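You operate a simulated robot arm through the tools that you are given. There is no shell and no other tool. Be economical: measure what you need, move in short steps, check, and stop when the job is done.

You run a simulated robot arm. Do the job below in one go: nothing can be reset, and whatever is moved stays where it is left.

Task
Swap the full purple spring pot for the red one and fill that till it reads zero.
Fine: purple pot on the mat's free ring; new pot seated on the pink pad; fill it with the green dose button, no spare dose; move no pot while the pump's lamp glows; filled pot back where it stood; leave the other pots. Set down upright: purple spring pot, what you pick out.

It is judged by the outcome, as a careful person would: the job done as asked, and still so three seconds after it is handed in. It fails if anything else is knocked over, pushed out of place, dropped, spilled or broken.

Robot
A 7-joint arm with a two-finger parallel gripper, fixed in place. Base frame: the origin is at the foot of the arm, x ahead of it, y to its left, z up; the work surface is at about z = 0.854. Lengths are in m, angles in degrees, forces in N, time in s.
With the tool pointing down near the work surface it reaches from about 0.46 to 0.92 m from the base axis. Its first joint turns from -115.0 to 115.0 degrees. Payload 3.91 kg.
The tool frame sits at the grasp point between the pads (the TCP): z along the fingers, y along the line on which they close. The tips reach 0.03 m beyond it. The gripper opens to 0.11 m. The fingers are 0.02 m wide and 0.01 m thick; the gripper's body (0.048 by 0.112 m) begins 0.055 m behind the TCP.
Orientation is that of the tool frame in the base frame, as a unit quaternion [w, x, y, z]. With the fingers straight down and closing along the base's y, the tool's x points along the base's -x, its y along +y and its z along -z.

Tools
- The arm moves only by the tool step_arm. Its argument "increments" is a list of rows, each a list of 7 numbers: the shift along the tool's x, y, z in units of 50 mm (1.0 is 50 mm), then the turn, a rotation vector about the tool's x, y, z in units of 5 degrees (1.0 is 5 degrees), then the opening, from 0 (shut) to 1 (fully open). In form: [[dx, dy, dz, wx, wy, wz, hand], ...]. A call has 1 to 12 rows; each row shifts and turns the commanded pose from where the row before left it, along the tool's axes as they then stand. A call with a number of a shift or a turn outside -1 to 1 is refused whole. A row lasts 0.2 s, in which the tool goes at most 0.05 m and 8.6 degrees; a call with a longer step from one row to the next is refused whole, and so is a gripper value outside its range. A pose out of reach is approached as far as the arm can. The call stops where the force on the tool passes 60 N (or 10 N more than at its start, if that is more) or the arm is blocked; 0.2 s more then pass. The fingers move at their own pace (about 0.153 m/s each) and stop on an object; they squeeze with about 29 N. The grip force told is the motor's: it shows also when the fingers shut on nothing. Time passes only in rows, and 0.2 s behind the last, so rows that do not move let the fingers close. It gives the time, the measured TCP pose, the force on the tool (base axes), the opening and the grip force at its end, in the units of the frame above (readings bear some noise), with the torque about the TCP (base axes, N m) and any sound that the robot's microphone picked up.
- Cameras (640 x 400 px; columns grow to the right, rows downward): "scene" is fixed at [0.3992, 0.6494, 1.5935]; the picture's right is [-0.97, -0.26, 0.00], its down [-0.14, 0.51, -0.85] and it looks along [0.22, -0.82, -0.53] (base axes); focal length 312 px, centre (320, 200). "wrist" rides on the gripper at [0.072, 0.017, -0.103] in the tool frame; the picture's right is [-0.23, 0.97, 0.00], its down [-0.76, -0.18, -0.62] and it looks along [-0.61, -0.14, 0.78] (tool axes); focal length 222 px, centre (320, 200). There is no depth. A picture from a camera that has moved, and an enlarged one, comes with that camera's place and axes in the base frame and with its lens.
- capture(camera): a new picture of that camera. No time passes.
- lift_body(by): slides the trunk up (or, below 0, down) by that many m; the arm rides with it, the base frame stays. It gives what a move gives, with no picture.
- enlarge(camera, box): a new picture of the part [left, top, right, bottom] of that camera's present view, enlarged. No time passes.
- close_job(): hands the job in; it is judged then, once.

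Go step by step. Nothing tells you positions but the pictures and the camera data: compare them with the known pose of the tool, close in by small moves and look again before you grip or let go. The budget is 120 turns and 68 pictures, counting those below and the enlarged ones. Unless the task says otherwise, let go and move clear before handing in, and close with one line.

The tools are called after ">>>" by a JSON object that holds its "method" and its "body". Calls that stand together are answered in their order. step_arm: Moves the arm, as the interface text tells. Its arguments: {"type":"object","properties":{"increments":{"type":"array","items":{"type":"array","items":{"type":"number"}}}},"required":["increments"]} The other tools are called the same way: lift_body (by) slides the trunk up or down; capture (camera) takes a picture; enlarge (camera, box) takes an enlarged picture of a part of a camera's view; close_job () hands the job in.

At the start:

```text
t: 0.0
ee_pos: [0.5997, -0.2915, 1.2364]
tool_rot: [0.0, 0.0, 1.0, 0.001]
force: [-0.9, -1.1, 0.5]
torque: [0.04, -0.01, 0.0]
finger_gap: 0.11
grip_force: 0.0
trunk travel left (down, up): [-0.775, 0.215]
```

scene: 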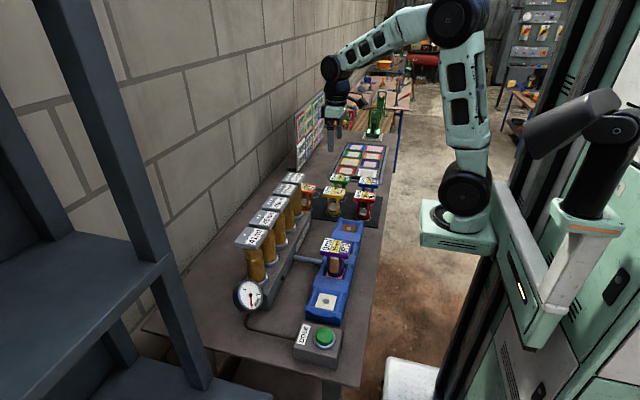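
wrist: 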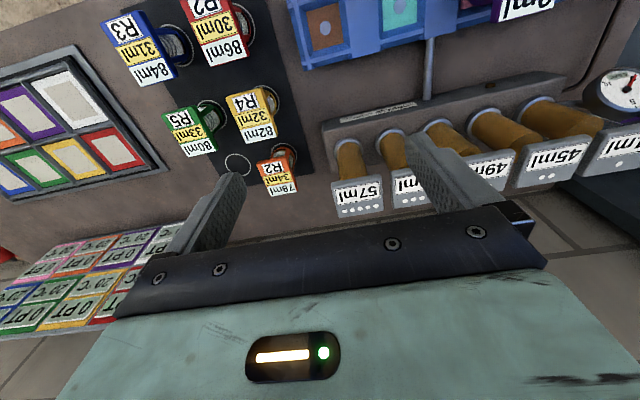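

I see a bench with dosing cylinders, a blue tray with pads and the purple pot, a dark mat with coloured pots and a green button. I'll look closer first.

>>> {"method": "enlarge", "body": {"camera": "scene", "box": [220, 200, 400, 380]}}

>>> {"method": "enlarge", "body": {"camera": "scene", "box": [280, 80, 410, 230]}}

>>> {"method": "enlarge", "body": {"camera": "wrist", "box": [280, 0, 640, 225]}}

>>> {"method": "enlarge", "body": {"camera": "wrist", "box": [0, 0, 320, 350]}}

```text
2.22 times, centred on (310, 290) of scene
camera zoom: at [0.3992, 0.6494, 1.5935], right [-0.97, -0.26, 0.0], down [-0.14, 0.51, -0.85], along [0.22, -0.82, -0.53], focal length 694 px, centre (342, 0)
```

zoom: 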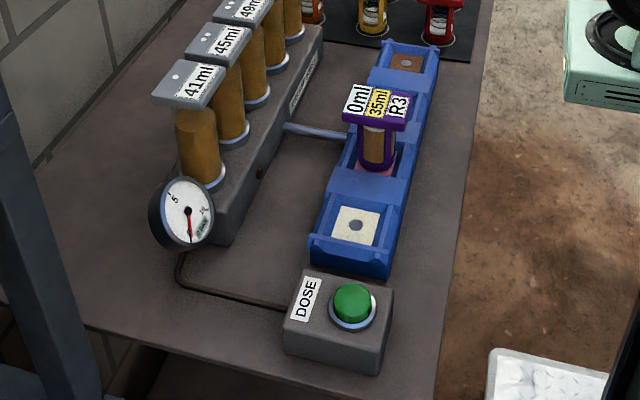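

```text
2.67 times, centred on (345, 155) of scene
camera zoom: at [0.3992, 0.6494, 1.5935], right [-0.97, -0.26, 0.0], down [-0.14, 0.51, -0.85], along [0.22, -0.82, -0.53], focal length 833 px, centre (253, 320)
```

zoom: 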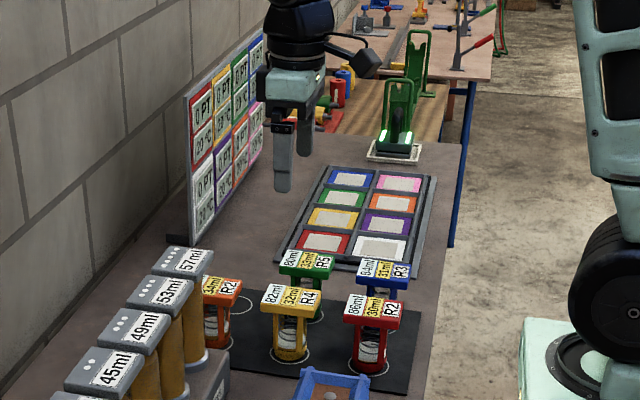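

```text
1.78 times, centred on (460, 112) of wrist
camera zoom: at [0.5268, -0.2736, 1.3396], right [0.23, 0.97, 0.0], down [0.76, -0.18, 0.62], along [0.61, -0.14, -0.78], focal length 395 px, centre (71, 356)
```

zoom: 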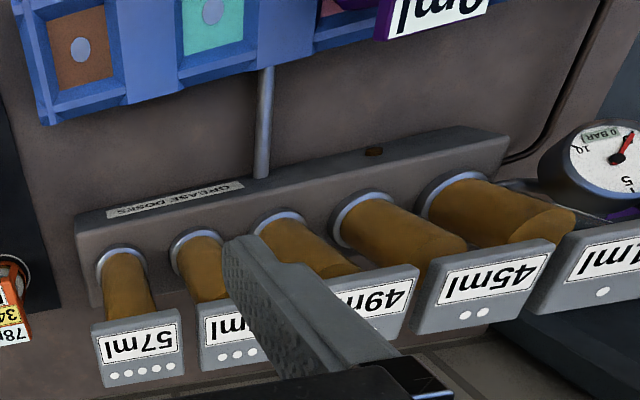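

```text
1.14 times, centred on (160, 175) of wrist
camera zoom: at [0.5268, -0.2736, 1.3396], right [0.23, 0.97, 0.0], down [0.76, -0.18, 0.62], along [0.61, -0.14, -0.78], focal length 254 px, centre (503, 229)
```

zoom: 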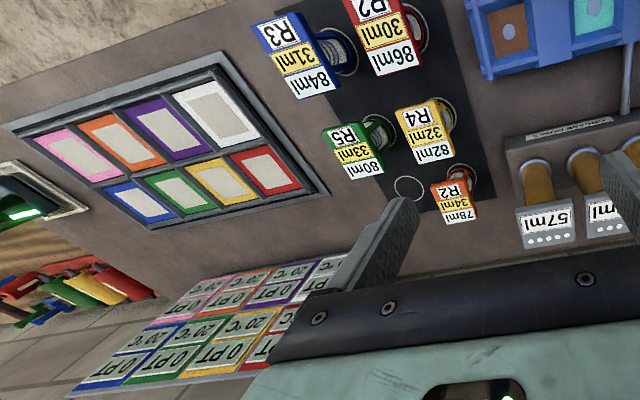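

The red pot (R2, 86 ml) is on the mat at about (0.495, -0.40). The purple pot is on the tray at about (0.54, -0.06), the free ring at about (0.75, -0.53) and the button at about (0.50, 0.20). I'll move above the purple pot to look closer.

>>> {"method": "step_arm", "body": {"increments": [[0.2, 0.767, 0.287, 0, 0, 0, 1], [0.2, 0.767, 0.287, 0, 0, 0, 1], [0.2, 0.767, 0.287, 0, 0, 0, 1], [0.2, 0.767, 0.287, 0, 0, 0, 1], [0.2, 0.767, 0.287, 0, 0, 0, 1], [0.2, 0.767, 0.287, 0, 0, 0, 1], [0, 0, 0, 0, 0, 0, 1]]}}

>>> {"method": "capture", "body": {"camera": "wrist"}}

>>> {"method": "capture", "body": {"camera": "scene"}}

```text
t: 1.6
ee_pos: [0.5404, -0.0614, 1.1506]
tool_rot: [0.0, 0.0, 1.0, 0.0]
force: [1.5, -0.2, -0.2]
torque: [-0.01, 0.01, 0.01]
finger_gap: 0.11
grip_force: 0.0
trunk travel left (down, up): [-0.775, 0.215]
```

```text
61 pictures are left
camera wrist: at [0.4674, -0.0435, 1.2534], right [0.23, 0.97, 0.0], down [0.76, -0.18, 0.62], along [0.61, -0.14, -0.78], focal length 222 px, centre (320, 200)
```

wrist: 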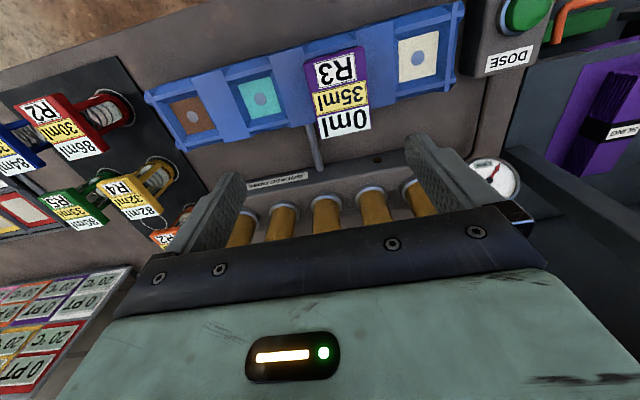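

```text
60 pictures are left
```

scene: 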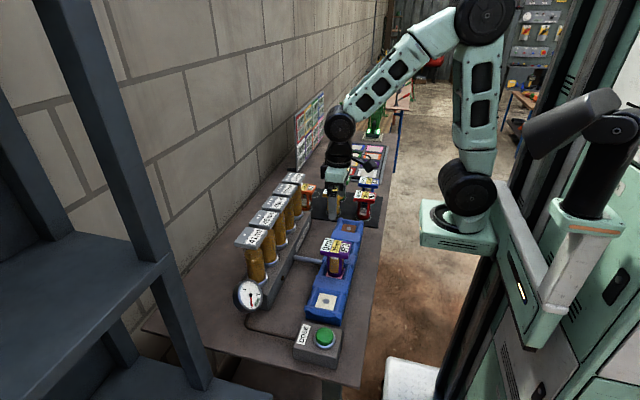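

The purple pot is at about (0.53, -0.035), with its cap near z = 1.0. I'll enlarge it from both cameras to see its build.

>>> {"method": "enlarge", "body": {"camera": "wrist", "box": [260, 30, 420, 160]}}

>>> {"method": "enlarge", "body": {"camera": "scene", "box": [300, 220, 380, 290]}}

>>> {"method": "enlarge", "body": {"camera": "wrist", "box": [0, 50, 220, 260]}}

```text
3.08 times, centred on (340, 95) of wrist
camera zoom: at [0.4674, -0.0435, 1.2534], right [0.23, 0.97, 0.0], down [0.76, -0.18, 0.62], along [0.61, -0.14, -0.78], focal length 684 px, centre (258, 523)
```

zoom: 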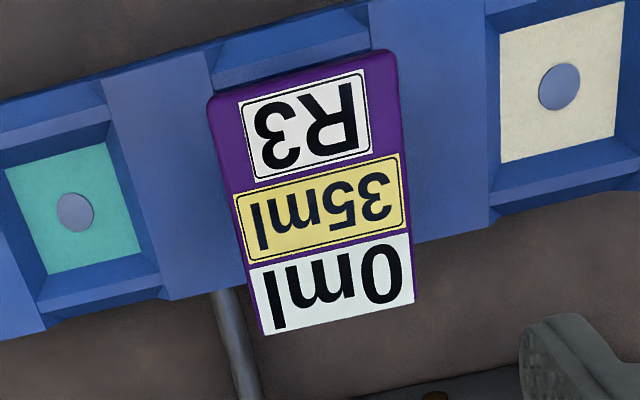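

```text
5.71 times, centred on (340, 255) of scene
camera zoom: at [0.3992, 0.6494, 1.5935], right [-0.97, -0.26, 0.0], down [-0.14, 0.51, -0.85], along [0.22, -0.82, -0.53], focal length 1785 px, centre (206, -114)
```

zoom: 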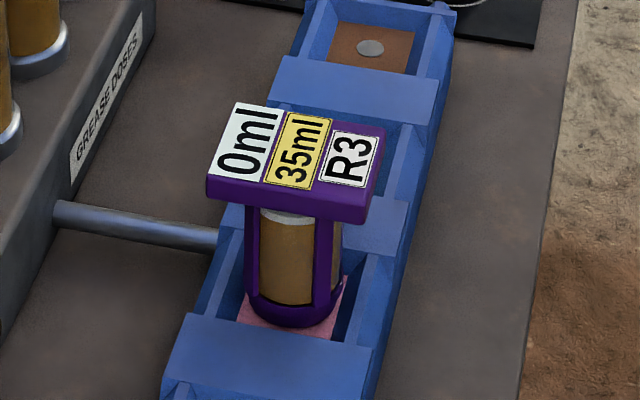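

```text
1.90 times, centred on (110, 155) of wrist
camera zoom: at [0.4674, -0.0435, 1.2534], right [0.23, 0.97, 0.0], down [0.76, -0.18, 0.62], along [0.61, -0.14, -0.78], focal length 423 px, centre (720, 286)
```

zoom: 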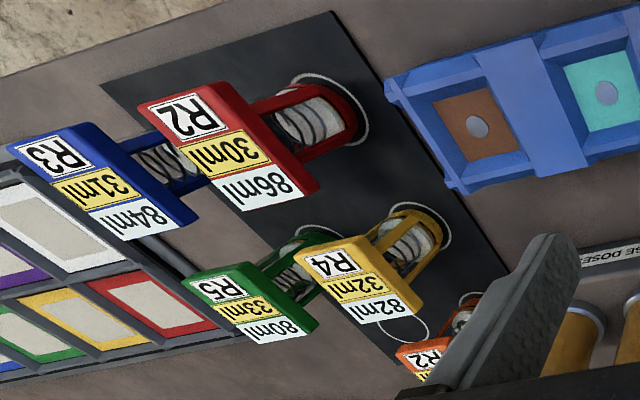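

The purple cap's centre is at about (0.535, -0.036), its top at z ≈ 1.003, and it is 58 mm wide along y. I'll line up and go down to just above the cap.

>>> {"method": "step_arm", "body": {"increments": [[0.108, 0.508, 0.6, 0, 0, 0, 1], [0, 0, 0.8, 0, 0, 0, 1], [0, 0, 0.7, 0, 0, 0, 1], [0, 0, 0, 0, 0, 0, 1]]}}

>>> {"method": "capture", "body": {"camera": "wrist"}}

>>> {"method": "enlarge", "body": {"camera": "scene", "box": [280, 190, 400, 290]}}

```text
t: 2.6
ee_pos: [0.5356, -0.0364, 1.045]
tool_rot: [0.0, 0.0, 1.0, -0.001]
force: [-0.1, -0.6, -0.5]
torque: [-0.02, -0.04, 0.02]
finger_gap: 0.1101
grip_force: 0.1
trunk travel left (down, up): [-0.775, 0.215]
```

```text
56 pictures are left
camera wrist: at [0.4621, -0.0189, 1.1478], right [0.23, 0.97, 0.0], down [0.76, -0.18, 0.62], along [0.61, -0.14, -0.78], focal length 222 px, centre (320, 200)
```

wrist: 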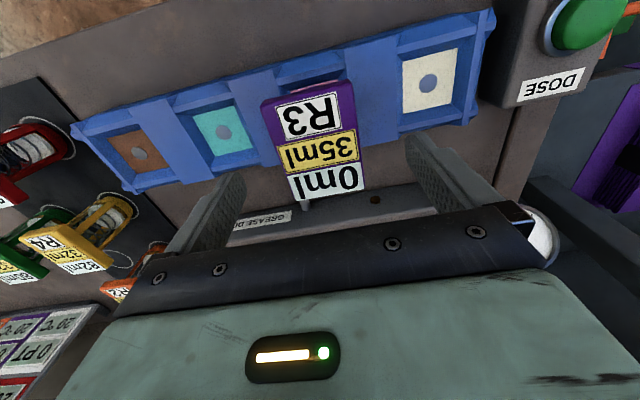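

```text
4.00 times, centred on (340, 240) of scene
camera zoom: at [0.3992, 0.6494, 1.5935], right [-0.97, -0.26, 0.0], down [-0.14, 0.51, -0.85], along [0.22, -0.82, -0.53], focal length 1249 px, centre (240, 40)
```

zoom: 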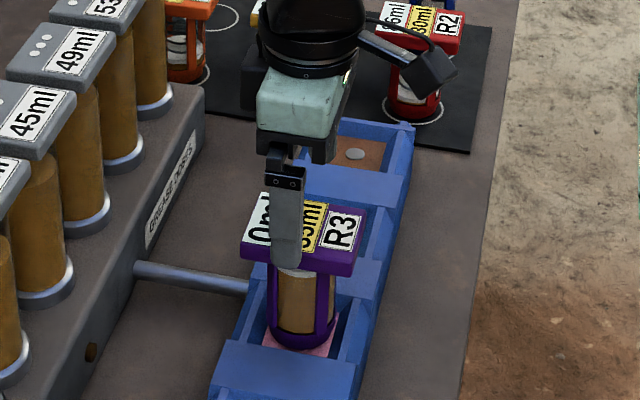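

The pot is centred between the fingers. I'll go down to the cap and close.

>>> {"method": "step_arm", "body": {"increments": [[0, 0, 0.6, 0, 0, 0, 1], [0, 0, 0.54, 0, 0, 0, 1], [0, 0, 0, 0, 0, 0, 0.4], [0, 0, 0, 0, 0, 0, 0.3], [0, 0, 0, 0, 0, 0, 0.2], [0, 0, 0, 0, 0, 0, 0.2]]}}

>>> {"method": "enlarge", "body": {"camera": "scene", "box": [280, 190, 400, 290]}}

```text
t: 4.0
ee_pos: [0.5346, -0.0357, 0.9879]
tool_rot: [-0.001, 0.0, 1.0, 0.0]
force: [0.3, -0.1, -0.8]
torque: [0.01, -0.02, -0.03]
finger_gap: 0.0619
grip_force: 29.1
trunk travel left (down, up): [-0.775, 0.215]
```

```text
4.00 times, centred on (340, 240) of scene
camera zoom: at [0.3992, 0.6494, 1.5935], right [-0.97, -0.26, 0.0], down [-0.14, 0.51, -0.85], along [0.22, -0.82, -0.53], focal length 1249 px, centre (240, 40)
```

zoom: 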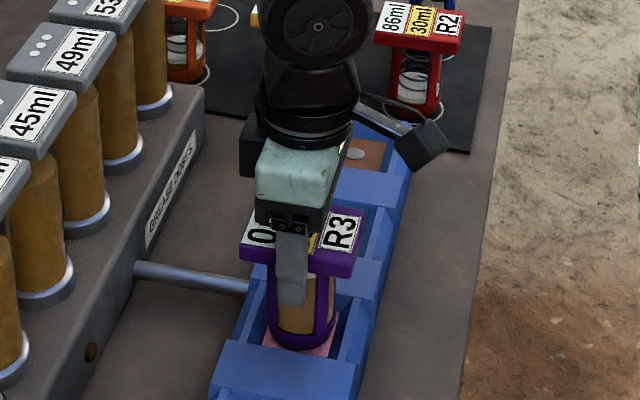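

The grip holds at a 62 mm gap and the pump lamp is dark. I'll lift straight up.

>>> {"method": "step_arm", "body": {"increments": [[0, 0, -0.3, 0, 0, 0, 0.2], [0, 0, -0.6, 0, 0, 0, 0.2], [0, 0, -0.85, 0, 0, 0, 0.2], [0, 0, -0.85, 0, 0, 0, 0.2], [0, 0, -0.85, 0, 0, 0, 0.2], [0, 0, -0.6, 0, 0, 0, 0.2], [0, 0, 0, 0, 0, 0, 0.2]]}}

>>> {"method": "capture", "body": {"camera": "scene"}}

>>> {"method": "capture", "body": {"camera": "wrist"}}

```text
t: 5.6
ee_pos: [0.5341, -0.0372, 1.191]
tool_rot: [0.0, 0.0, 1.0, -0.001]
force: [1.2, -0.3, -3.3]
torque: [0.01, -0.01, -0.03]
finger_gap: 0.0617
grip_force: 29.4
trunk travel left (down, up): [-0.775, 0.215]
```

```text
53 pictures are left
```

scene: 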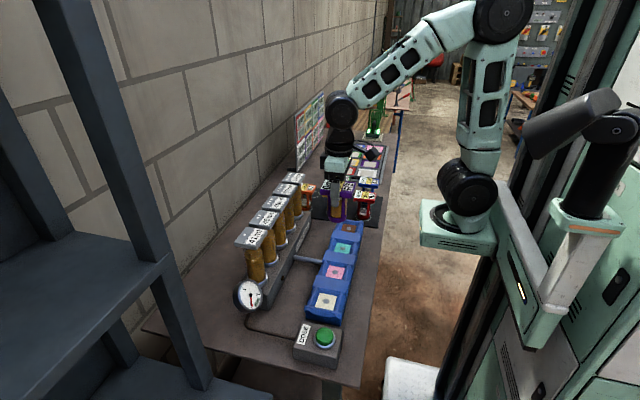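

```text
52 pictures are left
camera wrist: at [0.462, -0.0186, 1.2938], right [0.23, 0.97, 0.0], down [0.76, -0.18, 0.62], along [0.61, -0.14, -0.78], focal length 222 px, centre (320, 200)
```

wrist: 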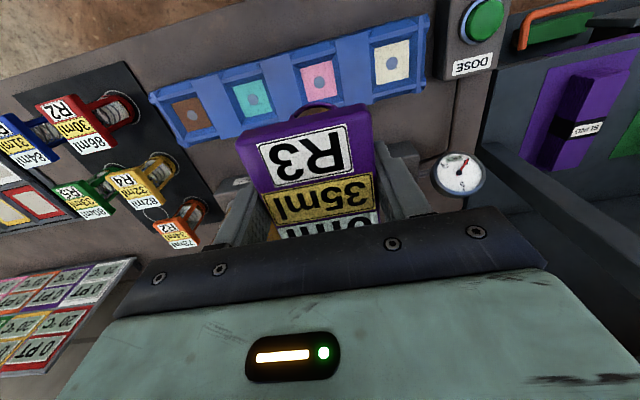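

The pot is lifted and clear. I'll carry it high towards the free ring and look again from nearer.

>>> {"method": "step_arm", "body": {"increments": [[-0.28, -0.867, 0, 0, 0, 0, 0.2], [-0.28, -0.867, 0, 0, 0, 0, 0.2], [-0.28, -0.867, 0, 0, 0, 0, 0.2], [-0.28, -0.867, 0, 0, 0, 0, 0.2], [-0.28, -0.867, 0, 0, 0, 0, 0.2], [-0.28, -0.867, 0, 0, 0, 0, 0.2], [-0.28, -0.867, 0, 0, 0, 0, 0.2], [-0.28, -0.867, 0, 0, 0, 0, 0.2], [-0.28, -0.867, 0, 0, 0, 0, 0.2], [0, 0, 0, 0, 0, 0, 0.2], [0, 0, 0, 0, 0, 0, 0.2]]}}

>>> {"method": "capture", "body": {"camera": "wrist"}}

>>> {"method": "enlarge", "body": {"camera": "scene", "box": [280, 80, 410, 230]}}

```text
t: 8.0
ee_pos: [0.6602, -0.4267, 1.1895]
tool_rot: [0.0, 0.0, 1.0, 0.0]
force: [-0.6, -0.3, -2.8]
torque: [0.02, 0.0, 0.02]
finger_gap: 0.0618
grip_force: 28.9
trunk travel left (down, up): [-0.775, 0.215]
```

```text
51 pictures are left
camera wrist: at [0.5876, -0.4082, 1.2935], right [0.23, 0.97, 0.0], down [0.76, -0.18, 0.62], along [0.61, -0.14, -0.78], focal length 222 px, centre (320, 200)
```

wrist: 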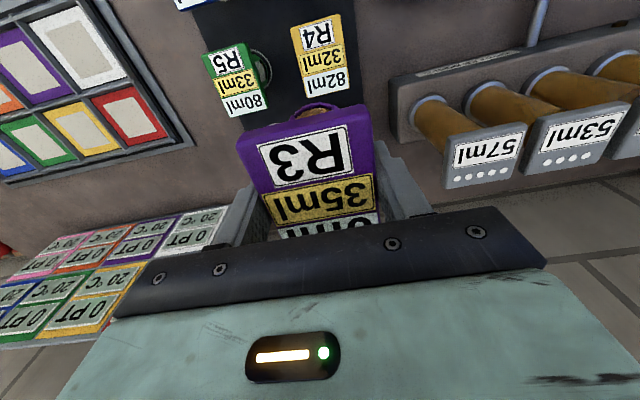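

```text
2.67 times, centred on (345, 155) of scene
camera zoom: at [0.3992, 0.6494, 1.5935], right [-0.97, -0.26, 0.0], down [-0.14, 0.51, -0.85], along [0.22, -0.82, -0.53], focal length 833 px, centre (253, 320)
```

zoom: 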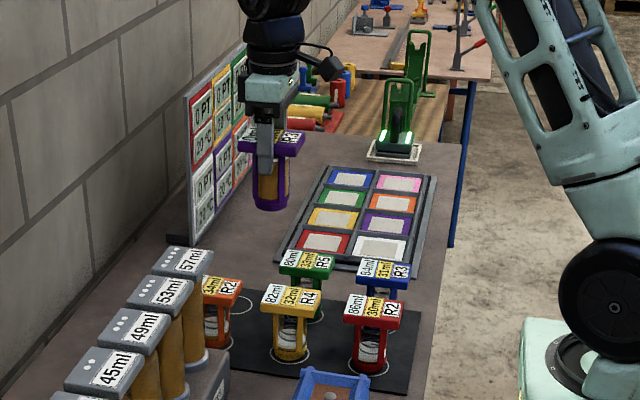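

I need a clearer look at the free ring to fix its position, so I'll back off a little and enlarge it.

>>> {"method": "step_arm", "body": {"increments": [[0.24, 0.788, 0, 0, 0, 0, 0.2], [0.24, 0.788, 0, 0, 0, 0, 0.2], [0.24, 0.788, 0, 0, 0, 0, 0.2], [0.24, 0.788, 0, 0, 0, 0, 0.2], [0.24, 0.788, 0, 0, 0, 0, 0.2], [0, 0, 0, 0, 0, 0, 0.2], [0, 0, 0, 0, 0, 0, 0.2]]}}

>>> {"method": "enlarge", "body": {"camera": "wrist", "box": [80, 50, 280, 230]}}

```text
t: 9.6
ee_pos: [0.5988, -0.2283, 1.1913]
tool_rot: [0.0, 0.0, 1.0, 0.0]
force: [-0.6, -1.4, -1.8]
torque: [-0.05, -0.03, -0.01]
finger_gap: 0.0616
grip_force: 29.4
trunk travel left (down, up): [-0.775, 0.215]
```

```text
2.22 times, centred on (180, 140) of wrist
camera zoom: at [0.5264, -0.2111, 1.2943], right [0.23, 0.97, 0.0], down [0.76, -0.18, 0.62], along [0.61, -0.14, -0.78], focal length 494 px, centre (631, 333)
```

zoom: 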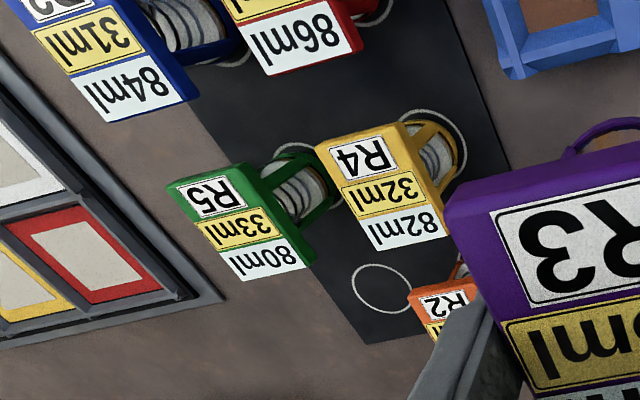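

The free ring's centre comes out at (0.748, -0.533), at the edge of the reach. I'll go above it, staying high.

>>> {"method": "step_arm", "body": {"increments": [[-0.3725, -0.7625, 0, 0, 0, 0, 0.2], [-0.3725, -0.7625, 0, 0, 0, 0, 0.2], [-0.3725, -0.7625, 0, 0, 0, 0, 0.2], [-0.3725, -0.7625, 0, 0, 0, 0, 0.2], [-0.3725, -0.7625, 0, 0, 0, 0, 0.2], [-0.3725, -0.7625, 0, 0, 0, 0, 0.2], [-0.3725, -0.7625, 0, 0, 0, 0, 0.2], [-0.3725, -0.7625, 0, 0, 0, 0, 0.2], [0, 0, 0, 0, 0, 0, 0.2], [0, 0, 0, 0, 0, 0, 0.2]]}}

>>> {"method": "enlarge", "body": {"camera": "scene", "box": [280, 80, 410, 230]}}

>>> {"method": "capture", "body": {"camera": "wrist"}}

```text
t: 11.8
ee_pos: [0.7483, -0.5325, 1.1893]
tool_rot: [-0.001, 0.0, 1.0, 0.002]
force: [0.1, 0.1, -3.2]
torque: [-0.02, -0.04, 0.0]
finger_gap: 0.0616
grip_force: 29.0
trunk travel left (down, up): [-0.775, 0.215]
```

```text
2.67 times, centred on (345, 155) of scene
camera zoom: at [0.3992, 0.6494, 1.5935], right [-0.97, -0.26, 0.0], down [-0.14, 0.51, -0.85], along [0.22, -0.82, -0.53], focal length 833 px, centre (253, 320)
```

zoom: 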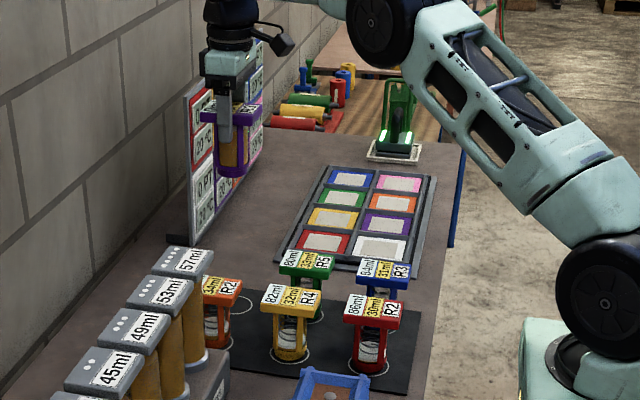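

```text
47 pictures are left
camera wrist: at [0.6764, -0.5155, 1.2925], right [0.23, 0.97, 0.0], down [0.76, -0.18, 0.62], along [0.61, -0.14, -0.78], focal length 222 px, centre (320, 200)
```

wrist: 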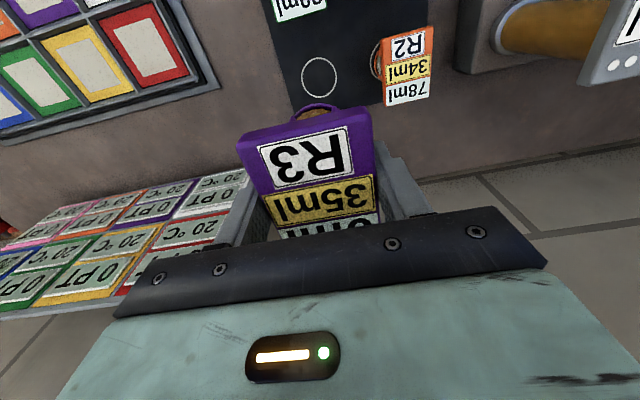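

The view confirms the pot is right above the ring. I'll go down, then look before the last centimetres.

>>> {"method": "step_arm", "body": {"increments": [[0, 0, 0.8, 0, 0, 0, 0.2], [0, 0, 0.8, 0, 0, 0, 0.2], [0, 0, 0.8, 0, 0, 0, 0.2], [0, 0, 0.8, 0, 0, 0, 0.2], [0, 0, 0.5, 0, 0, 0, 0.2], [0, 0, 0, 0, 0, 0, 0.2]]}}

>>> {"method": "capture", "body": {"camera": "wrist"}}

>>> {"method": "enlarge", "body": {"camera": "scene", "box": [320, 140, 400, 230]}}

```text
t: 13.2
ee_pos: [0.7489, -0.5333, 1.006]
tool_rot: [0.0, 0.0, 1.0, -0.001]
force: [-1.0, -0.4, -2.4]
torque: [-0.01, -0.01, -0.03]
finger_gap: 0.0614
grip_force: 29.5
trunk travel left (down, up): [-0.775, 0.215]
```

```text
46 pictures are left
camera wrist: at [0.6766, -0.5163, 1.1094], right [0.23, 0.97, 0.0], down [0.76, -0.18, 0.62], along [0.61, -0.14, -0.78], focal length 222 px, centre (320, 200)
```

wrist: 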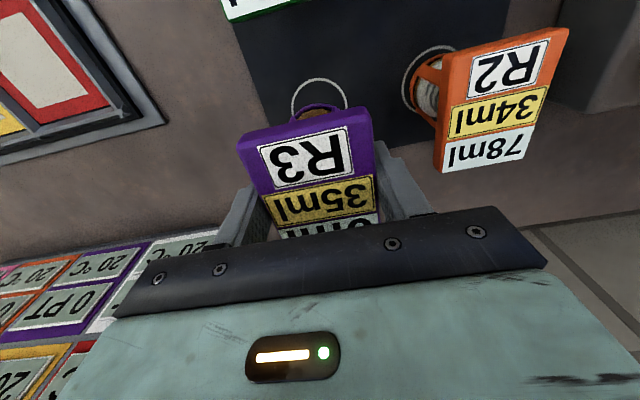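

```text
4.44 times, centred on (360, 185) of scene
camera zoom: at [0.3992, 0.6494, 1.5935], right [-0.97, -0.26, 0.0], down [-0.14, 0.51, -0.85], along [0.22, -0.82, -0.53], focal length 1388 px, centre (142, 267)
```

zoom: 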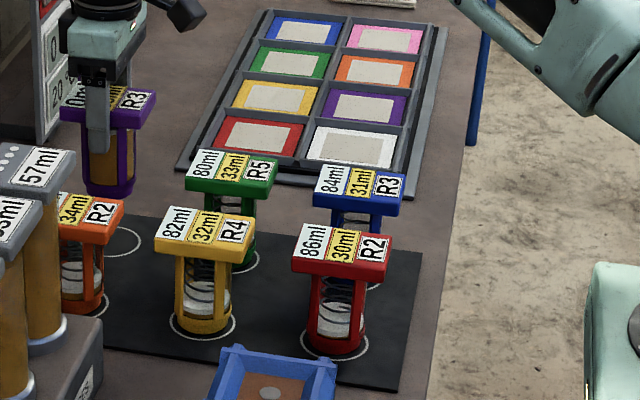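

The pot is centred above the ring. I'll ease it down.

>>> {"method": "step_arm", "body": {"increments": [[0, 0, 0.3, 0, 0, 0, 0.2], [0, 0, 0.3, 0, 0, 0, 0.2], [0, 0, 0, 0, 0, 0, 0.2]]}}

>>> {"method": "enlarge", "body": {"camera": "wrist", "box": [200, 40, 480, 215]}}

```text
t: 14.0
ee_pos: [0.7494, -0.5338, 0.9759]
tool_rot: [0.0, 0.0, 1.0, 0.0]
force: [-0.5, 0.7, -2.0]
torque: [0.01, 0.04, 0.02]
finger_gap: 0.0616
grip_force: 28.9
trunk travel left (down, up): [-0.775, 0.215]
```

```text
2.29 times, centred on (340, 128) of wrist
camera zoom: at [0.6766, -0.5161, 1.0793], right [0.23, 0.97, 0.0], down [0.76, -0.18, 0.62], along [0.61, -0.14, -0.78], focal length 508 px, centre (274, 366)
```

zoom: 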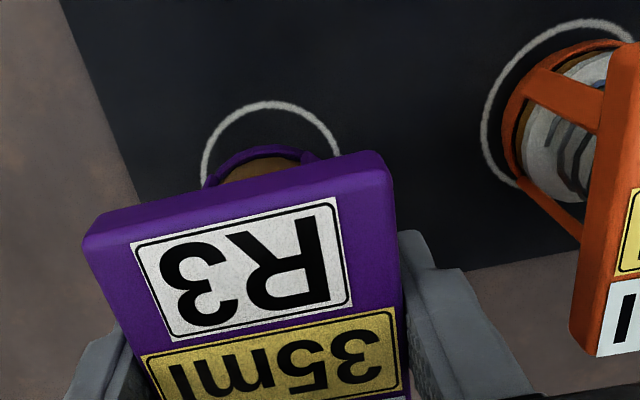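

It is still slightly above the mat and well aligned. I'll go down in fine steps until it touches.

>>> {"method": "step_arm", "body": {"increments": [[0, 0, 0.08, 0, 0, 0, 0.2], [0, 0, 0.08, 0, 0, 0, 0.2], [0, 0, 0, 0, 0, 0, 0.2]]}}

```text
t: 14.8
ee_pos: [0.7489, -0.5333, 0.9675]
tool_rot: [0.0, 0.0, 1.0, 0.0]
force: [-0.1, 0.3, -2.3]
torque: [0.01, 0.01, 0.02]
finger_gap: 0.0617
grip_force: 29.4
trunk travel left (down, up): [-0.775, 0.215]
```

Not touching yet. I'll go 4 mm further.

>>> {"method": "step_arm", "body": {"increments": [[0, 0, 0.04, 0, 0, 0, 0.2], [0, 0, 0.04, 0, 0, 0, 0.2], [0, 0, 0, 0, 0, 0, 0.2]]}}

>>> {"method": "enlarge", "body": {"camera": "wrist", "box": [200, 40, 480, 215]}}

```text
t: 15.6
ee_pos: [0.7485, -0.5331, 0.9636]
tool_rot: [0.0, 0.0, 1.0, 0.0]
force: [0.0, -0.6, -1.8]
torque: [0.01, 0.01, 0.01]
finger_gap: 0.0616
grip_force: 29.1
trunk travel left (down, up): [-0.775, 0.215]
```

```text
2.29 times, centred on (340, 128) of wrist
camera zoom: at [0.6767, -0.5161, 1.0669], right [0.23, 0.97, 0.0], down [0.76, -0.18, 0.62], along [0.61, -0.14, -0.78], focal length 508 px, centre (274, 366)
```

zoom: 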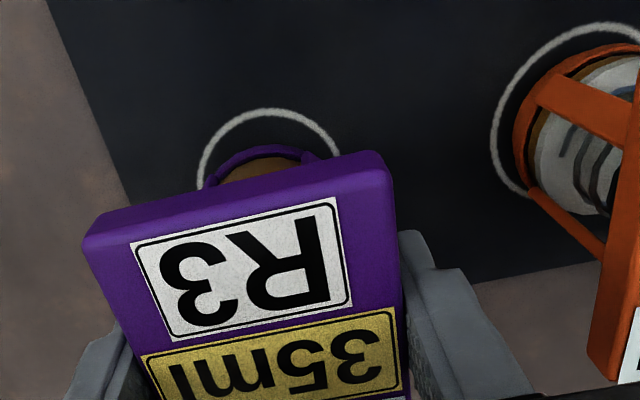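

Close, but no contact yet. I'll continue finely.

>>> {"method": "step_arm", "body": {"increments": [[0, 0, 0.03, 0, 0, 0, 0.2], [0, 0, 0.03, 0, 0, 0, 0.2], [0, 0, 0, 0, 0, 0, 0.2]]}}

```text
t: 16.4
ee_pos: [0.7476, -0.534, 0.9611]
tool_rot: [0.0, 0.0, 1.0, -0.001]
force: [-0.6, 0.3, -2.4]
torque: [0.0, -0.01, 0.01]
finger_gap: 0.0616
grip_force: 29.2
trunk travel left (down, up): [-0.775, 0.215]
```

>>> {"method": "step_arm", "body": {"increments": [[0, 0, 0.03, 0, 0, 0, 0.2], [0, 0, 0.03, 0, 0, 0, 0.2], [0, 0, 0, 0, 0, 0, 0.2]]}}

>>> {"method": "enlarge", "body": {"camera": "scene", "box": [320, 140, 380, 210]}}

```text
t: 17.2
ee_pos: [0.7484, -0.5341, 0.9583]
tool_rot: [0.0, 0.0, 1.0, -0.001]
force: [-0.2, 0.5, -3.0]
torque: [0.0, -0.02, 0.03]
finger_gap: 0.0616
grip_force: 29.0
trunk travel left (down, up): [-0.775, 0.215]
```

```text
5.71 times, centred on (350, 175) of scene
camera zoom: at [0.3992, 0.6494, 1.5935], right [-0.97, -0.26, 0.0], down [-0.14, 0.51, -0.85], along [0.22, -0.82, -0.53], focal length 1785 px, centre (149, 343)
```

zoom: 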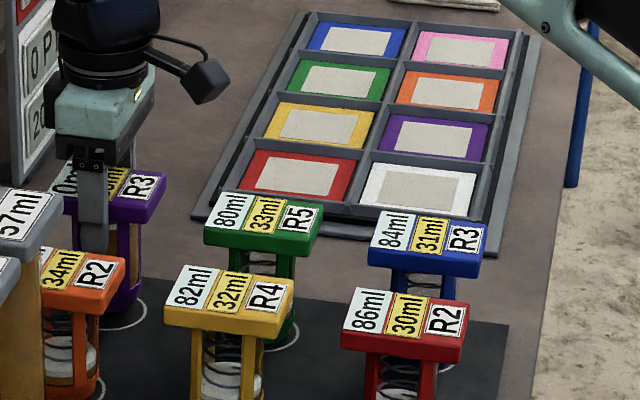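

The base still hangs a few mm above the mat. I'll keep lowering.

>>> {"method": "step_arm", "body": {"increments": [[0, 0, 0.03, 0, 0, 0, 0.2], [0, 0, 0.03, 0, 0, 0, 0.2], [0, 0, 0, 0, 0, 0, 0.2]]}}

```text
t: 18.0
ee_pos: [0.7492, -0.5348, 0.9544]
tool_rot: [0.0, 0.0, 1.0, 0.001]
force: [0.1, -0.5, -2.3]
torque: [0.02, 0.0, -0.01]
finger_gap: 0.0615
grip_force: 29.1
trunk travel left (down, up): [-0.775, 0.215]
```

>>> {"method": "step_arm", "body": {"increments": [[0, 0, 0.03, 0, 0, 0, 0.2], [0, 0, 0.03, 0, 0, 0, 0.2], [0, 0, 0, 0, 0, 0, 0.2]]}}

>>> {"method": "enlarge", "body": {"camera": "scene", "box": [325, 170, 365, 210]}}

```text
t: 18.8
ee_pos: [0.7487, -0.5319, 0.9528]
tool_rot: [0.0, 0.0, 1.0, 0.0]
force: [-0.7, 0.0, -1.9]
torque: [-0.03, 0.04, 0.01]
finger_gap: 0.0616
grip_force: 29.2
trunk travel left (down, up): [-0.775, 0.215]
```

```text
10.00 times, centred on (345, 190) of scene
camera zoom: at [0.3992, 0.6494, 1.5935], right [-0.97, -0.26, 0.0], down [-0.14, 0.51, -0.85], along [0.22, -0.82, -0.53], focal length 3123 px, centre (70, 300)
```

zoom: 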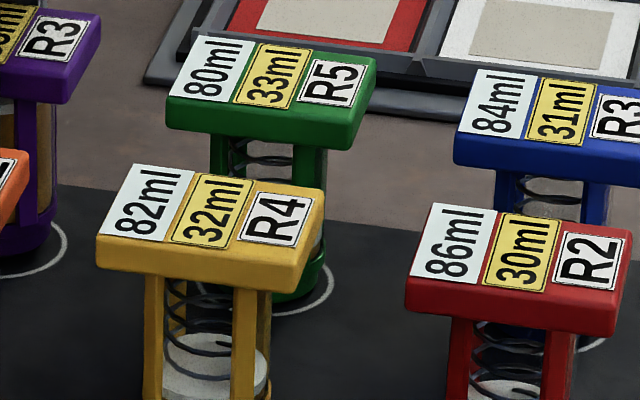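

Almost down. I'll go on in fine steps.

>>> {"method": "step_arm", "body": {"increments": [[0, 0, 0.03, 0, 0, 0, 0.2], [0, 0, 0.02, 0, 0, 0, 0.2], [0, 0, 0, 0, 0, 0, 0.2]]}}

```text
t: 19.6
ee_pos: [0.7487, -0.533, 0.9488]
tool_rot: [0.0, 0.0, 1.0, 0.0]
force: [0.6, 0.2, -2.0]
torque: [-0.04, 0.0, -0.03]
finger_gap: 0.0614
grip_force: 28.7
trunk travel left (down, up): [-0.775, 0.215]
```

>>> {"method": "step_arm", "body": {"increments": [[0, 0, 0.03, 0, 0, 0, 0.2], [0, 0, 0.02, 0, 0, 0, 0.2], [0, 0, 0, 0, 0, 0, 0.2]]}}

>>> {"method": "enlarge", "body": {"camera": "scene", "box": [325, 170, 365, 210]}}

```text
t: 20.4
ee_pos: [0.7494, -0.5332, 0.9469]
tool_rot: [0.001, 0.0, 1.0, 0.0]
force: [0.1, -0.6, -2.3]
torque: [0.02, -0.01, -0.03]
finger_gap: 0.0615
grip_force: 29.2
trunk travel left (down, up): [-0.775, 0.215]
```

```text
10.00 times, centred on (345, 190) of scene
camera zoom: at [0.3992, 0.6494, 1.5935], right [-0.97, -0.26, 0.0], down [-0.14, 0.51, -0.85], along [0.22, -0.82, -0.53], focal length 3123 px, centre (70, 300)
```

zoom: 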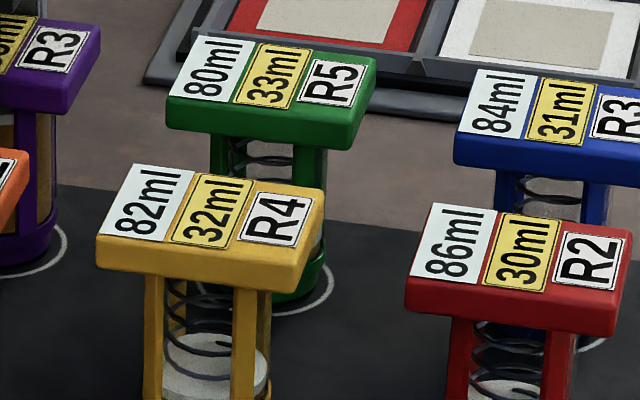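

By comparison with the green cap, it is about 2 mm above its seat. I'll lower it that much and watch the force.

>>> {"method": "step_arm", "body": {"increments": [[0, 0, 0.025, 0, 0, 0, 0.2], [0, 0, 0.025, 0, 0, 0, 0.2], [0, 0, 0, 0, 0, 0, 0.2]]}}

```text
t: 21.2
ee_pos: [0.7481, -0.5337, 0.9458]
tool_rot: [0.0, 0.0, 1.0, -0.001]
force: [-1.3, -0.3, 13.4]
torque: [0.29, 0.2, 0.03]
finger_gap: 0.0615
grip_force: 29.0
trunk travel left (down, up): [-0.775, 0.215]
```

It has touched down. I'll let go with a partial opening and rise straight up.

>>> {"method": "step_arm", "body": {"increments": [[0, 0, 0, 0, 0, 0, 0.65], [0, 0, 0, 0, 0, 0, 0.8], [0, 0, 0, 0, 0, 0, 0.8], [0, 0, -0.3, 0, 0, 0, 0.8], [0, 0, -0.6, 0, 0, 0, 0.8], [0, 0, -0.9, 0, 0, 0, 0.8], [0, 0, -0.9, 0, 0, 0, 0.8], [0, 0, -0.9, 0, 0, 0, 0.8], [0, 0, -0.9, 0, 0, 0, 0.8], [0, 0, 0, 0, 0, 0, 1]]}}

>>> {"method": "capture", "body": {"camera": "wrist"}}

```text
t: 23.4
ee_pos: [0.7491, -0.5329, 1.1693]
tool_rot: [0.001, 0.0, 1.0, 0.0]
force: [1.0, -0.1, -0.2]
torque: [0.01, 0.03, 0.02]
finger_gap: 0.11
grip_force: 0.2
trunk travel left (down, up): [-0.775, 0.215]
```

```text
39 pictures are left
camera wrist: at [0.6766, -0.5149, 1.2729], right [0.23, 0.97, 0.0], down [0.76, -0.18, 0.62], along [0.61, -0.14, -0.78], focal length 222 px, centre (320, 200)
```

wrist: 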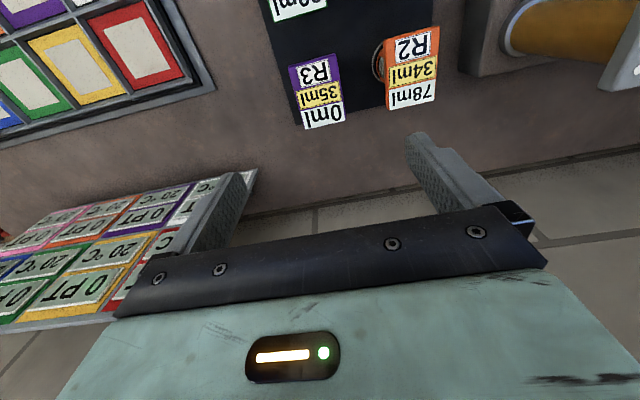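

The purple pot stands upright on its ring. Next I'll go above the red pot.

>>> {"method": "step_arm", "body": {"increments": [[0.83, 0.417, 0, 0, 0, 0, 1], [0.83, 0.417, 0, 0, 0, 0, 1], [0.83, 0.417, 0, 0, 0, 0, 1], [0.83, 0.417, 0, 0, 0, 0, 1], [0.83, 0.417, 0, 0, 0, 0, 1], [0.83, 0.417, 0, 0, 0, 0, 1], [0, 0, 0.6, 0, 0, 0, 1], [0, 0, 0, 0, 0, 0, 1]]}}

>>> {"method": "capture", "body": {"camera": "wrist"}}

>>> {"method": "enlarge", "body": {"camera": "scene", "box": [320, 150, 400, 230]}}

```text
t: 25.2
ee_pos: [0.5002, -0.4088, 1.1399]
tool_rot: [0.001, 0.0, 1.0, 0.0]
force: [-0.2, 0.2, 0.0]
torque: [0.02, 0.04, 0.04]
finger_gap: 0.1101
grip_force: 0.1
trunk travel left (down, up): [-0.775, 0.215]
```

```text
38 pictures are left
camera wrist: at [0.4268, -0.3914, 1.2429], right [0.23, 0.97, 0.0], down [0.76, -0.18, 0.62], along [0.61, -0.14, -0.78], focal length 222 px, centre (320, 200)
```

wrist: 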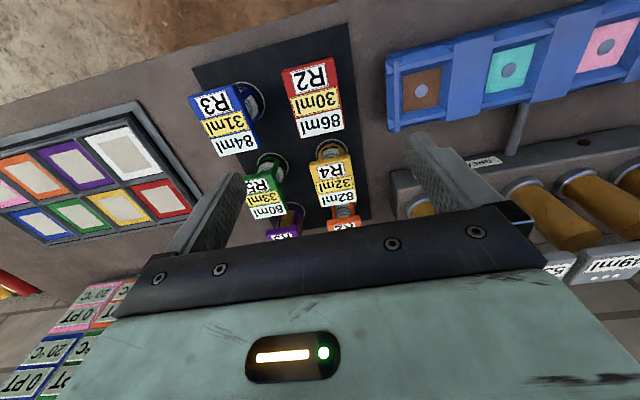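

```text
5.00 times, centred on (360, 190) of scene
camera zoom: at [0.3992, 0.6494, 1.5935], right [-0.97, -0.26, 0.0], down [-0.14, 0.51, -0.85], along [0.22, -0.82, -0.53], focal length 1562 px, centre (120, 250)
```

zoom: 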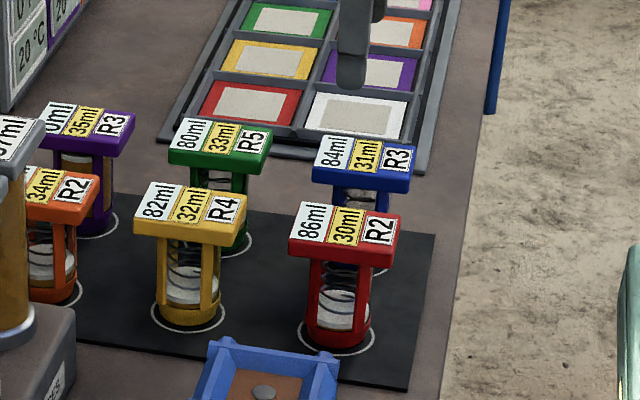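

The red cap is a few mm off from where I aimed, at about (0.498, -0.413). I'll correct and go down to just above it.

>>> {"method": "step_arm", "body": {"increments": [[0.04, -0.085, 0.8, 0, 0, 0, 1], [0, 0, 0.9, 0, 0, 0, 1], [0, 0, 0.9, 0, 0, 0, 1], [0, 0, 0, 0, 0, 0, 1]]}}

>>> {"method": "enlarge", "body": {"camera": "wrist", "box": [160, 40, 480, 240]}}

```text
t: 26.2
ee_pos: [0.499, -0.4135, 1.0097]
tool_rot: [0.0, 0.0, 1.0, 0.0]
force: [-0.2, 0.5, 1.5]
torque: [-0.02, -0.04, -0.02]
finger_gap: 0.1099
grip_force: 0.1
trunk travel left (down, up): [-0.775, 0.215]
```

```text
2.00 times, centred on (320, 140) of wrist
camera zoom: at [0.4259, -0.3964, 1.1124], right [0.23, 0.97, 0.0], down [0.76, -0.18, 0.62], along [0.61, -0.14, -0.78], focal length 444 px, centre (320, 320)
```

zoom: 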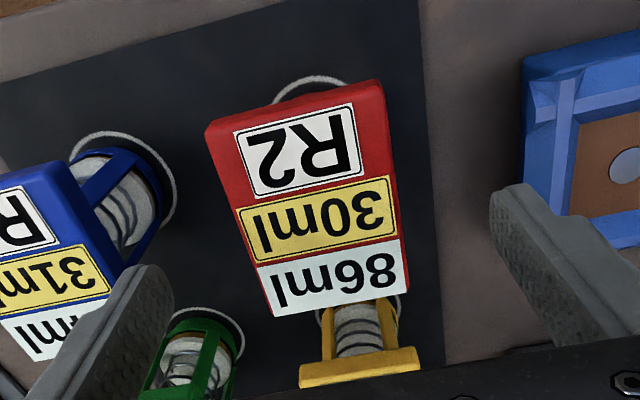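

It's centred. I'll go down and grip.

>>> {"method": "step_arm", "body": {"increments": [[0, 0, 0.65, 0, 0, 0, 1], [0, 0, 0.62, 0, 0, 0, 1], [0, 0, 0, 0, 0, 0, 0.4], [0, 0, 0, 0, 0, 0, 0.3], [0, 0, 0, 0, 0, 0, 0.2], [0, 0, 0, 0, 0, 0, 0.2]]}}

```text
t: 27.6
ee_pos: [0.4975, -0.4133, 0.9454]
tool_rot: [0.0, 0.0, 1.0, 0.001]
force: [-0.4, -1.3, 3.4]
torque: [-0.04, 0.05, 0.0]
finger_gap: 0.0616
grip_force: 29.0
trunk travel left (down, up): [-0.775, 0.215]
```

Gripped. I'll lift straight up.

>>> {"method": "step_arm", "body": {"increments": [[0, 0, -0.3, 0, 0, 0, 0.2], [0, 0, -0.6, 0, 0, 0, 0.2], [0, 0, -0.9, 0, 0, 0, 0.2], [0, 0, -0.9, 0, 0, 0, 0.2], [0, 0, -0.9, 0, 0, 0, 0.2], [0, 0, -0.9, 0, 0, 0, 0.2], [0, 0, 0, 0, 0, 0, 0.2]]}}

>>> {"method": "capture", "body": {"camera": "wrist"}}

```text
t: 29.2
ee_pos: [0.4971, -0.4139, 1.1703]
tool_rot: [0.0, -0.001, 1.0, 0.001]
force: [0.0, 1.1, -1.6]
torque: [0.01, 0.0, 0.01]
finger_gap: 0.0616
grip_force: 29.2
trunk travel left (down, up): [-0.775, 0.215]
```

```text
35 pictures are left
camera wrist: at [0.4241, -0.3966, 1.2739], right [0.23, 0.97, 0.0], down [0.76, -0.18, 0.62], along [0.61, -0.14, -0.78], focal length 222 px, centre (320, 200)
```

wrist: 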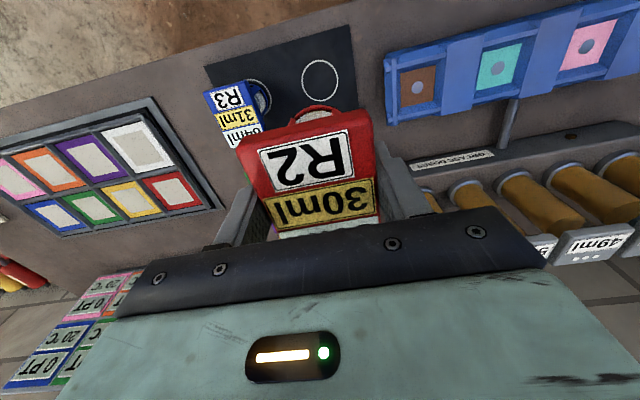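

The red ring now shows at (0.500, -0.413), which I'll use for the return. I'm carrying the red pot above the pink pad.

>>> {"method": "step_arm", "body": {"increments": [[-0.095, 0.945, 0, 0, 0, 0, 0.2], [-0.095, 0.945, 0, 0, 0, 0, 0.2], [-0.095, 0.945, 0, 0, 0, 0, 0.2], [-0.095, 0.945, 0, 0, 0, 0, 0.2], [-0.095, 0.945, 0, 0, 0, 0, 0.2], [-0.095, 0.945, 0, 0, 0, 0, 0.2], [-0.095, 0.945, 0, 0, 0, 0, 0.2], [-0.095, 0.945, 0, 0, 0, 0, 0.2], [0, 0, 0, 0, 0, 0, 0.2], [0, 0, 0, 0, 0, 0, 0.2]]}}

>>> {"method": "capture", "body": {"camera": "wrist"}}

```text
t: 31.4
ee_pos: [0.5384, -0.0358, 1.1718]
tool_rot: [0.001, 0.0, 1.0, 0.0]
force: [0.3, 0.5, -2.7]
torque: [-0.05, -0.01, 0.01]
finger_gap: 0.0615
grip_force: 29.8
trunk travel left (down, up): [-0.775, 0.215]
```

```text
34 pictures are left
camera wrist: at [0.4646, -0.018, 1.2754], right [0.23, 0.97, 0.0], down [0.76, -0.18, 0.62], along [0.61, -0.14, -0.78], focal length 222 px, centre (320, 200)
```

wrist: 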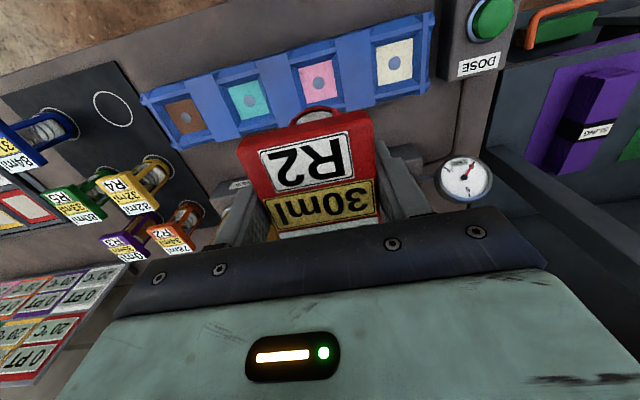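

The pink pad reads at (0.535, -0.035), so I'll correct x slightly. Then I'll descend to just above its seat.

>>> {"method": "step_arm", "body": {"increments": [[0.06, 0, 0.6, 0, 0, 0, 0.2], [0, 0, 0.8, 0, 0, 0, 0.2], [0, 0, 0.8, 0, 0, 0, 0.2], [0, 0, 0.8, 0, 0, 0, 0.2], [0, 0, 0.3, 0, 0, 0, 0.2], [0, 0, 0, 0, 0, 0, 0.2], [0, 0, 0, 0, 0, 0, 0.2]]}}

>>> {"method": "enlarge", "body": {"camera": "scene", "box": [290, 210, 390, 290]}}

>>> {"method": "enlarge", "body": {"camera": "wrist", "box": [200, 40, 480, 215]}}

```text
t: 33.0
ee_pos: [0.5329, -0.0356, 1.0058]
tool_rot: [0.0, 0.0, 1.0, 0.0]
force: [0.1, 0.1, -3.3]
torque: [0.01, 0.0, 0.03]
finger_gap: 0.0618
grip_force: 29.4
trunk travel left (down, up): [-0.775, 0.215]
```

```text
5.00 times, centred on (340, 250) of scene
camera zoom: at [0.3992, 0.6494, 1.5935], right [-0.97, -0.26, 0.0], down [-0.14, 0.51, -0.85], along [0.22, -0.82, -0.53], focal length 1562 px, centre (220, -50)
```

zoom: 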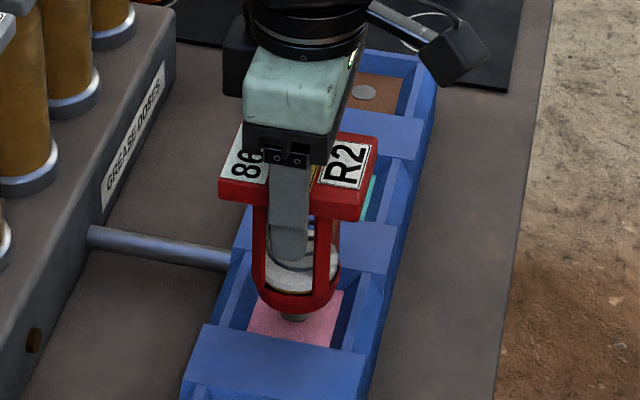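

```text
2.29 times, centred on (340, 128) of wrist
camera zoom: at [0.4604, -0.0179, 1.1092], right [0.23, 0.97, 0.0], down [0.76, -0.18, 0.62], along [0.61, -0.14, -0.78], focal length 508 px, centre (274, 366)
```

zoom: 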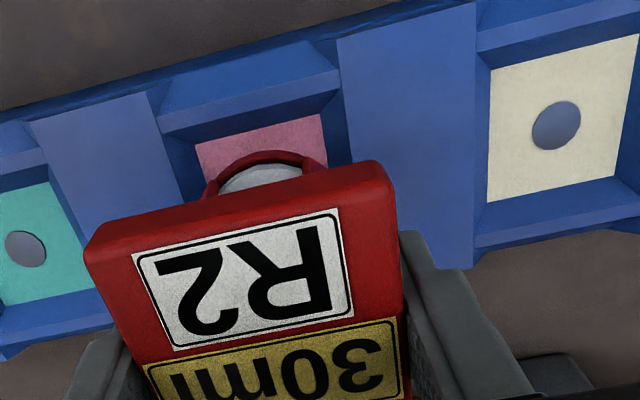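

The stud looks a couple of mm further out than the pot's axis. I'll shift +2 mm in x and lower it carefully.

>>> {"method": "step_arm", "body": {"increments": [[-0.04, 0, 0, 0, 0, 0, 0.2], [0, 0, 0.15, 0, 0, 0, 0.2], [0, 0, 0, 0, 0, 0, 0.2]]}}

>>> {"method": "enlarge", "body": {"camera": "scene", "box": [315, 240, 365, 290]}}

```text
t: 33.8
ee_pos: [0.5349, -0.0354, 0.998]
tool_rot: [0.001, -0.001, 1.0, 0.0]
force: [0.5, 0.0, -2.5]
torque: [0.01, -0.01, 0.01]
finger_gap: 0.0615
grip_force: 29.0
trunk travel left (down, up): [-0.775, 0.215]
```

```text
8.00 times, centred on (340, 265) of scene
camera zoom: at [0.3992, 0.6494, 1.5935], right [-0.97, -0.26, 0.0], down [-0.14, 0.51, -0.85], along [0.22, -0.82, -0.53], focal length 2499 px, centre (160, -320)
```

zoom: 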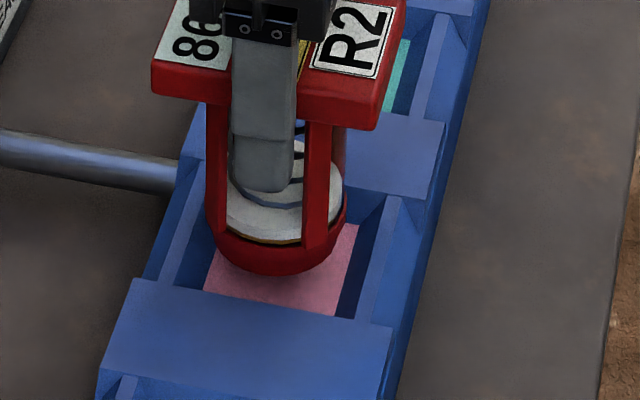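

The alignment matches how the purple pot sat. I'll keep lowering.

>>> {"method": "step_arm", "body": {"increments": [[0, 0, 0.08, 0, 0, 0, 0.2], [0, 0, 0.06, 0, 0, 0, 0.2], [0, 0, 0, 0, 0, 0, 0.2]]}}

```text
t: 34.6
ee_pos: [0.5345, -0.036, 0.9922]
tool_rot: [0.0, 0.0, 1.0, 0.0]
force: [0.5, -0.9, -2.5]
torque: [0.0, 0.0, -0.02]
finger_gap: 0.0614
grip_force: 29.0
trunk travel left (down, up): [-0.775, 0.215]
```

>>> {"method": "step_arm", "body": {"increments": [[0, 0, 0.04, 0, 0, 0, 0.2], [0, 0, 0.03, 0, 0, 0, 0.2], [0, 0, 0, 0, 0, 0, 0.2]]}}

```text
t: 35.4
ee_pos: [0.5351, -0.0346, 0.9875]
tool_rot: [0.0, 0.0, 1.0, 0.0]
force: [0.1, -0.2, -2.4]
torque: [-0.02, 0.02, 0.0]
finger_gap: 0.0614
grip_force: 29.2
trunk travel left (down, up): [-0.775, 0.215]
```

>>> {"method": "step_arm", "body": {"increments": [[0, 0, 0.025, 0, 0, 0, 0.2], [0, 0, 0.02, 0, 0, 0, 0.2], [0, 0, 0, 0, 0, 0, 0.2]]}}

>>> {"method": "enlarge", "body": {"camera": "scene", "box": [315, 240, 365, 290]}}

```text
t: 36.2
ee_pos: [0.5344, -0.0343, 0.9869]
tool_rot: [0.0, -0.001, 1.0, -0.001]
force: [-0.7, -0.7, 2.8]
torque: [0.06, -0.01, 0.0]
finger_gap: 0.0616
grip_force: 29.2
trunk travel left (down, up): [-0.775, 0.215]
```

```text
8.00 times, centred on (340, 265) of scene
camera zoom: at [0.3992, 0.6494, 1.5935], right [-0.97, -0.26, 0.0], down [-0.14, 0.51, -0.85], along [0.22, -0.82, -0.53], focal length 2499 px, centre (160, -320)
```

zoom: 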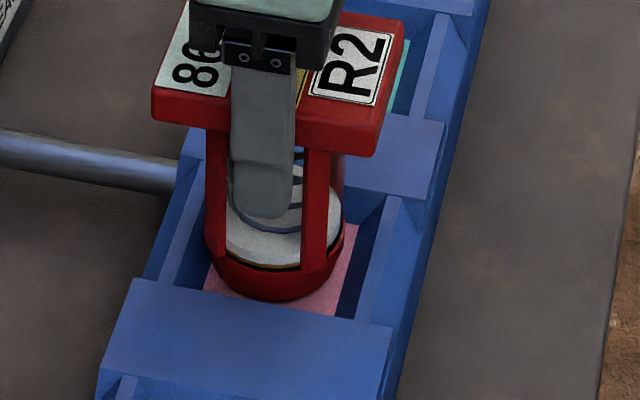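

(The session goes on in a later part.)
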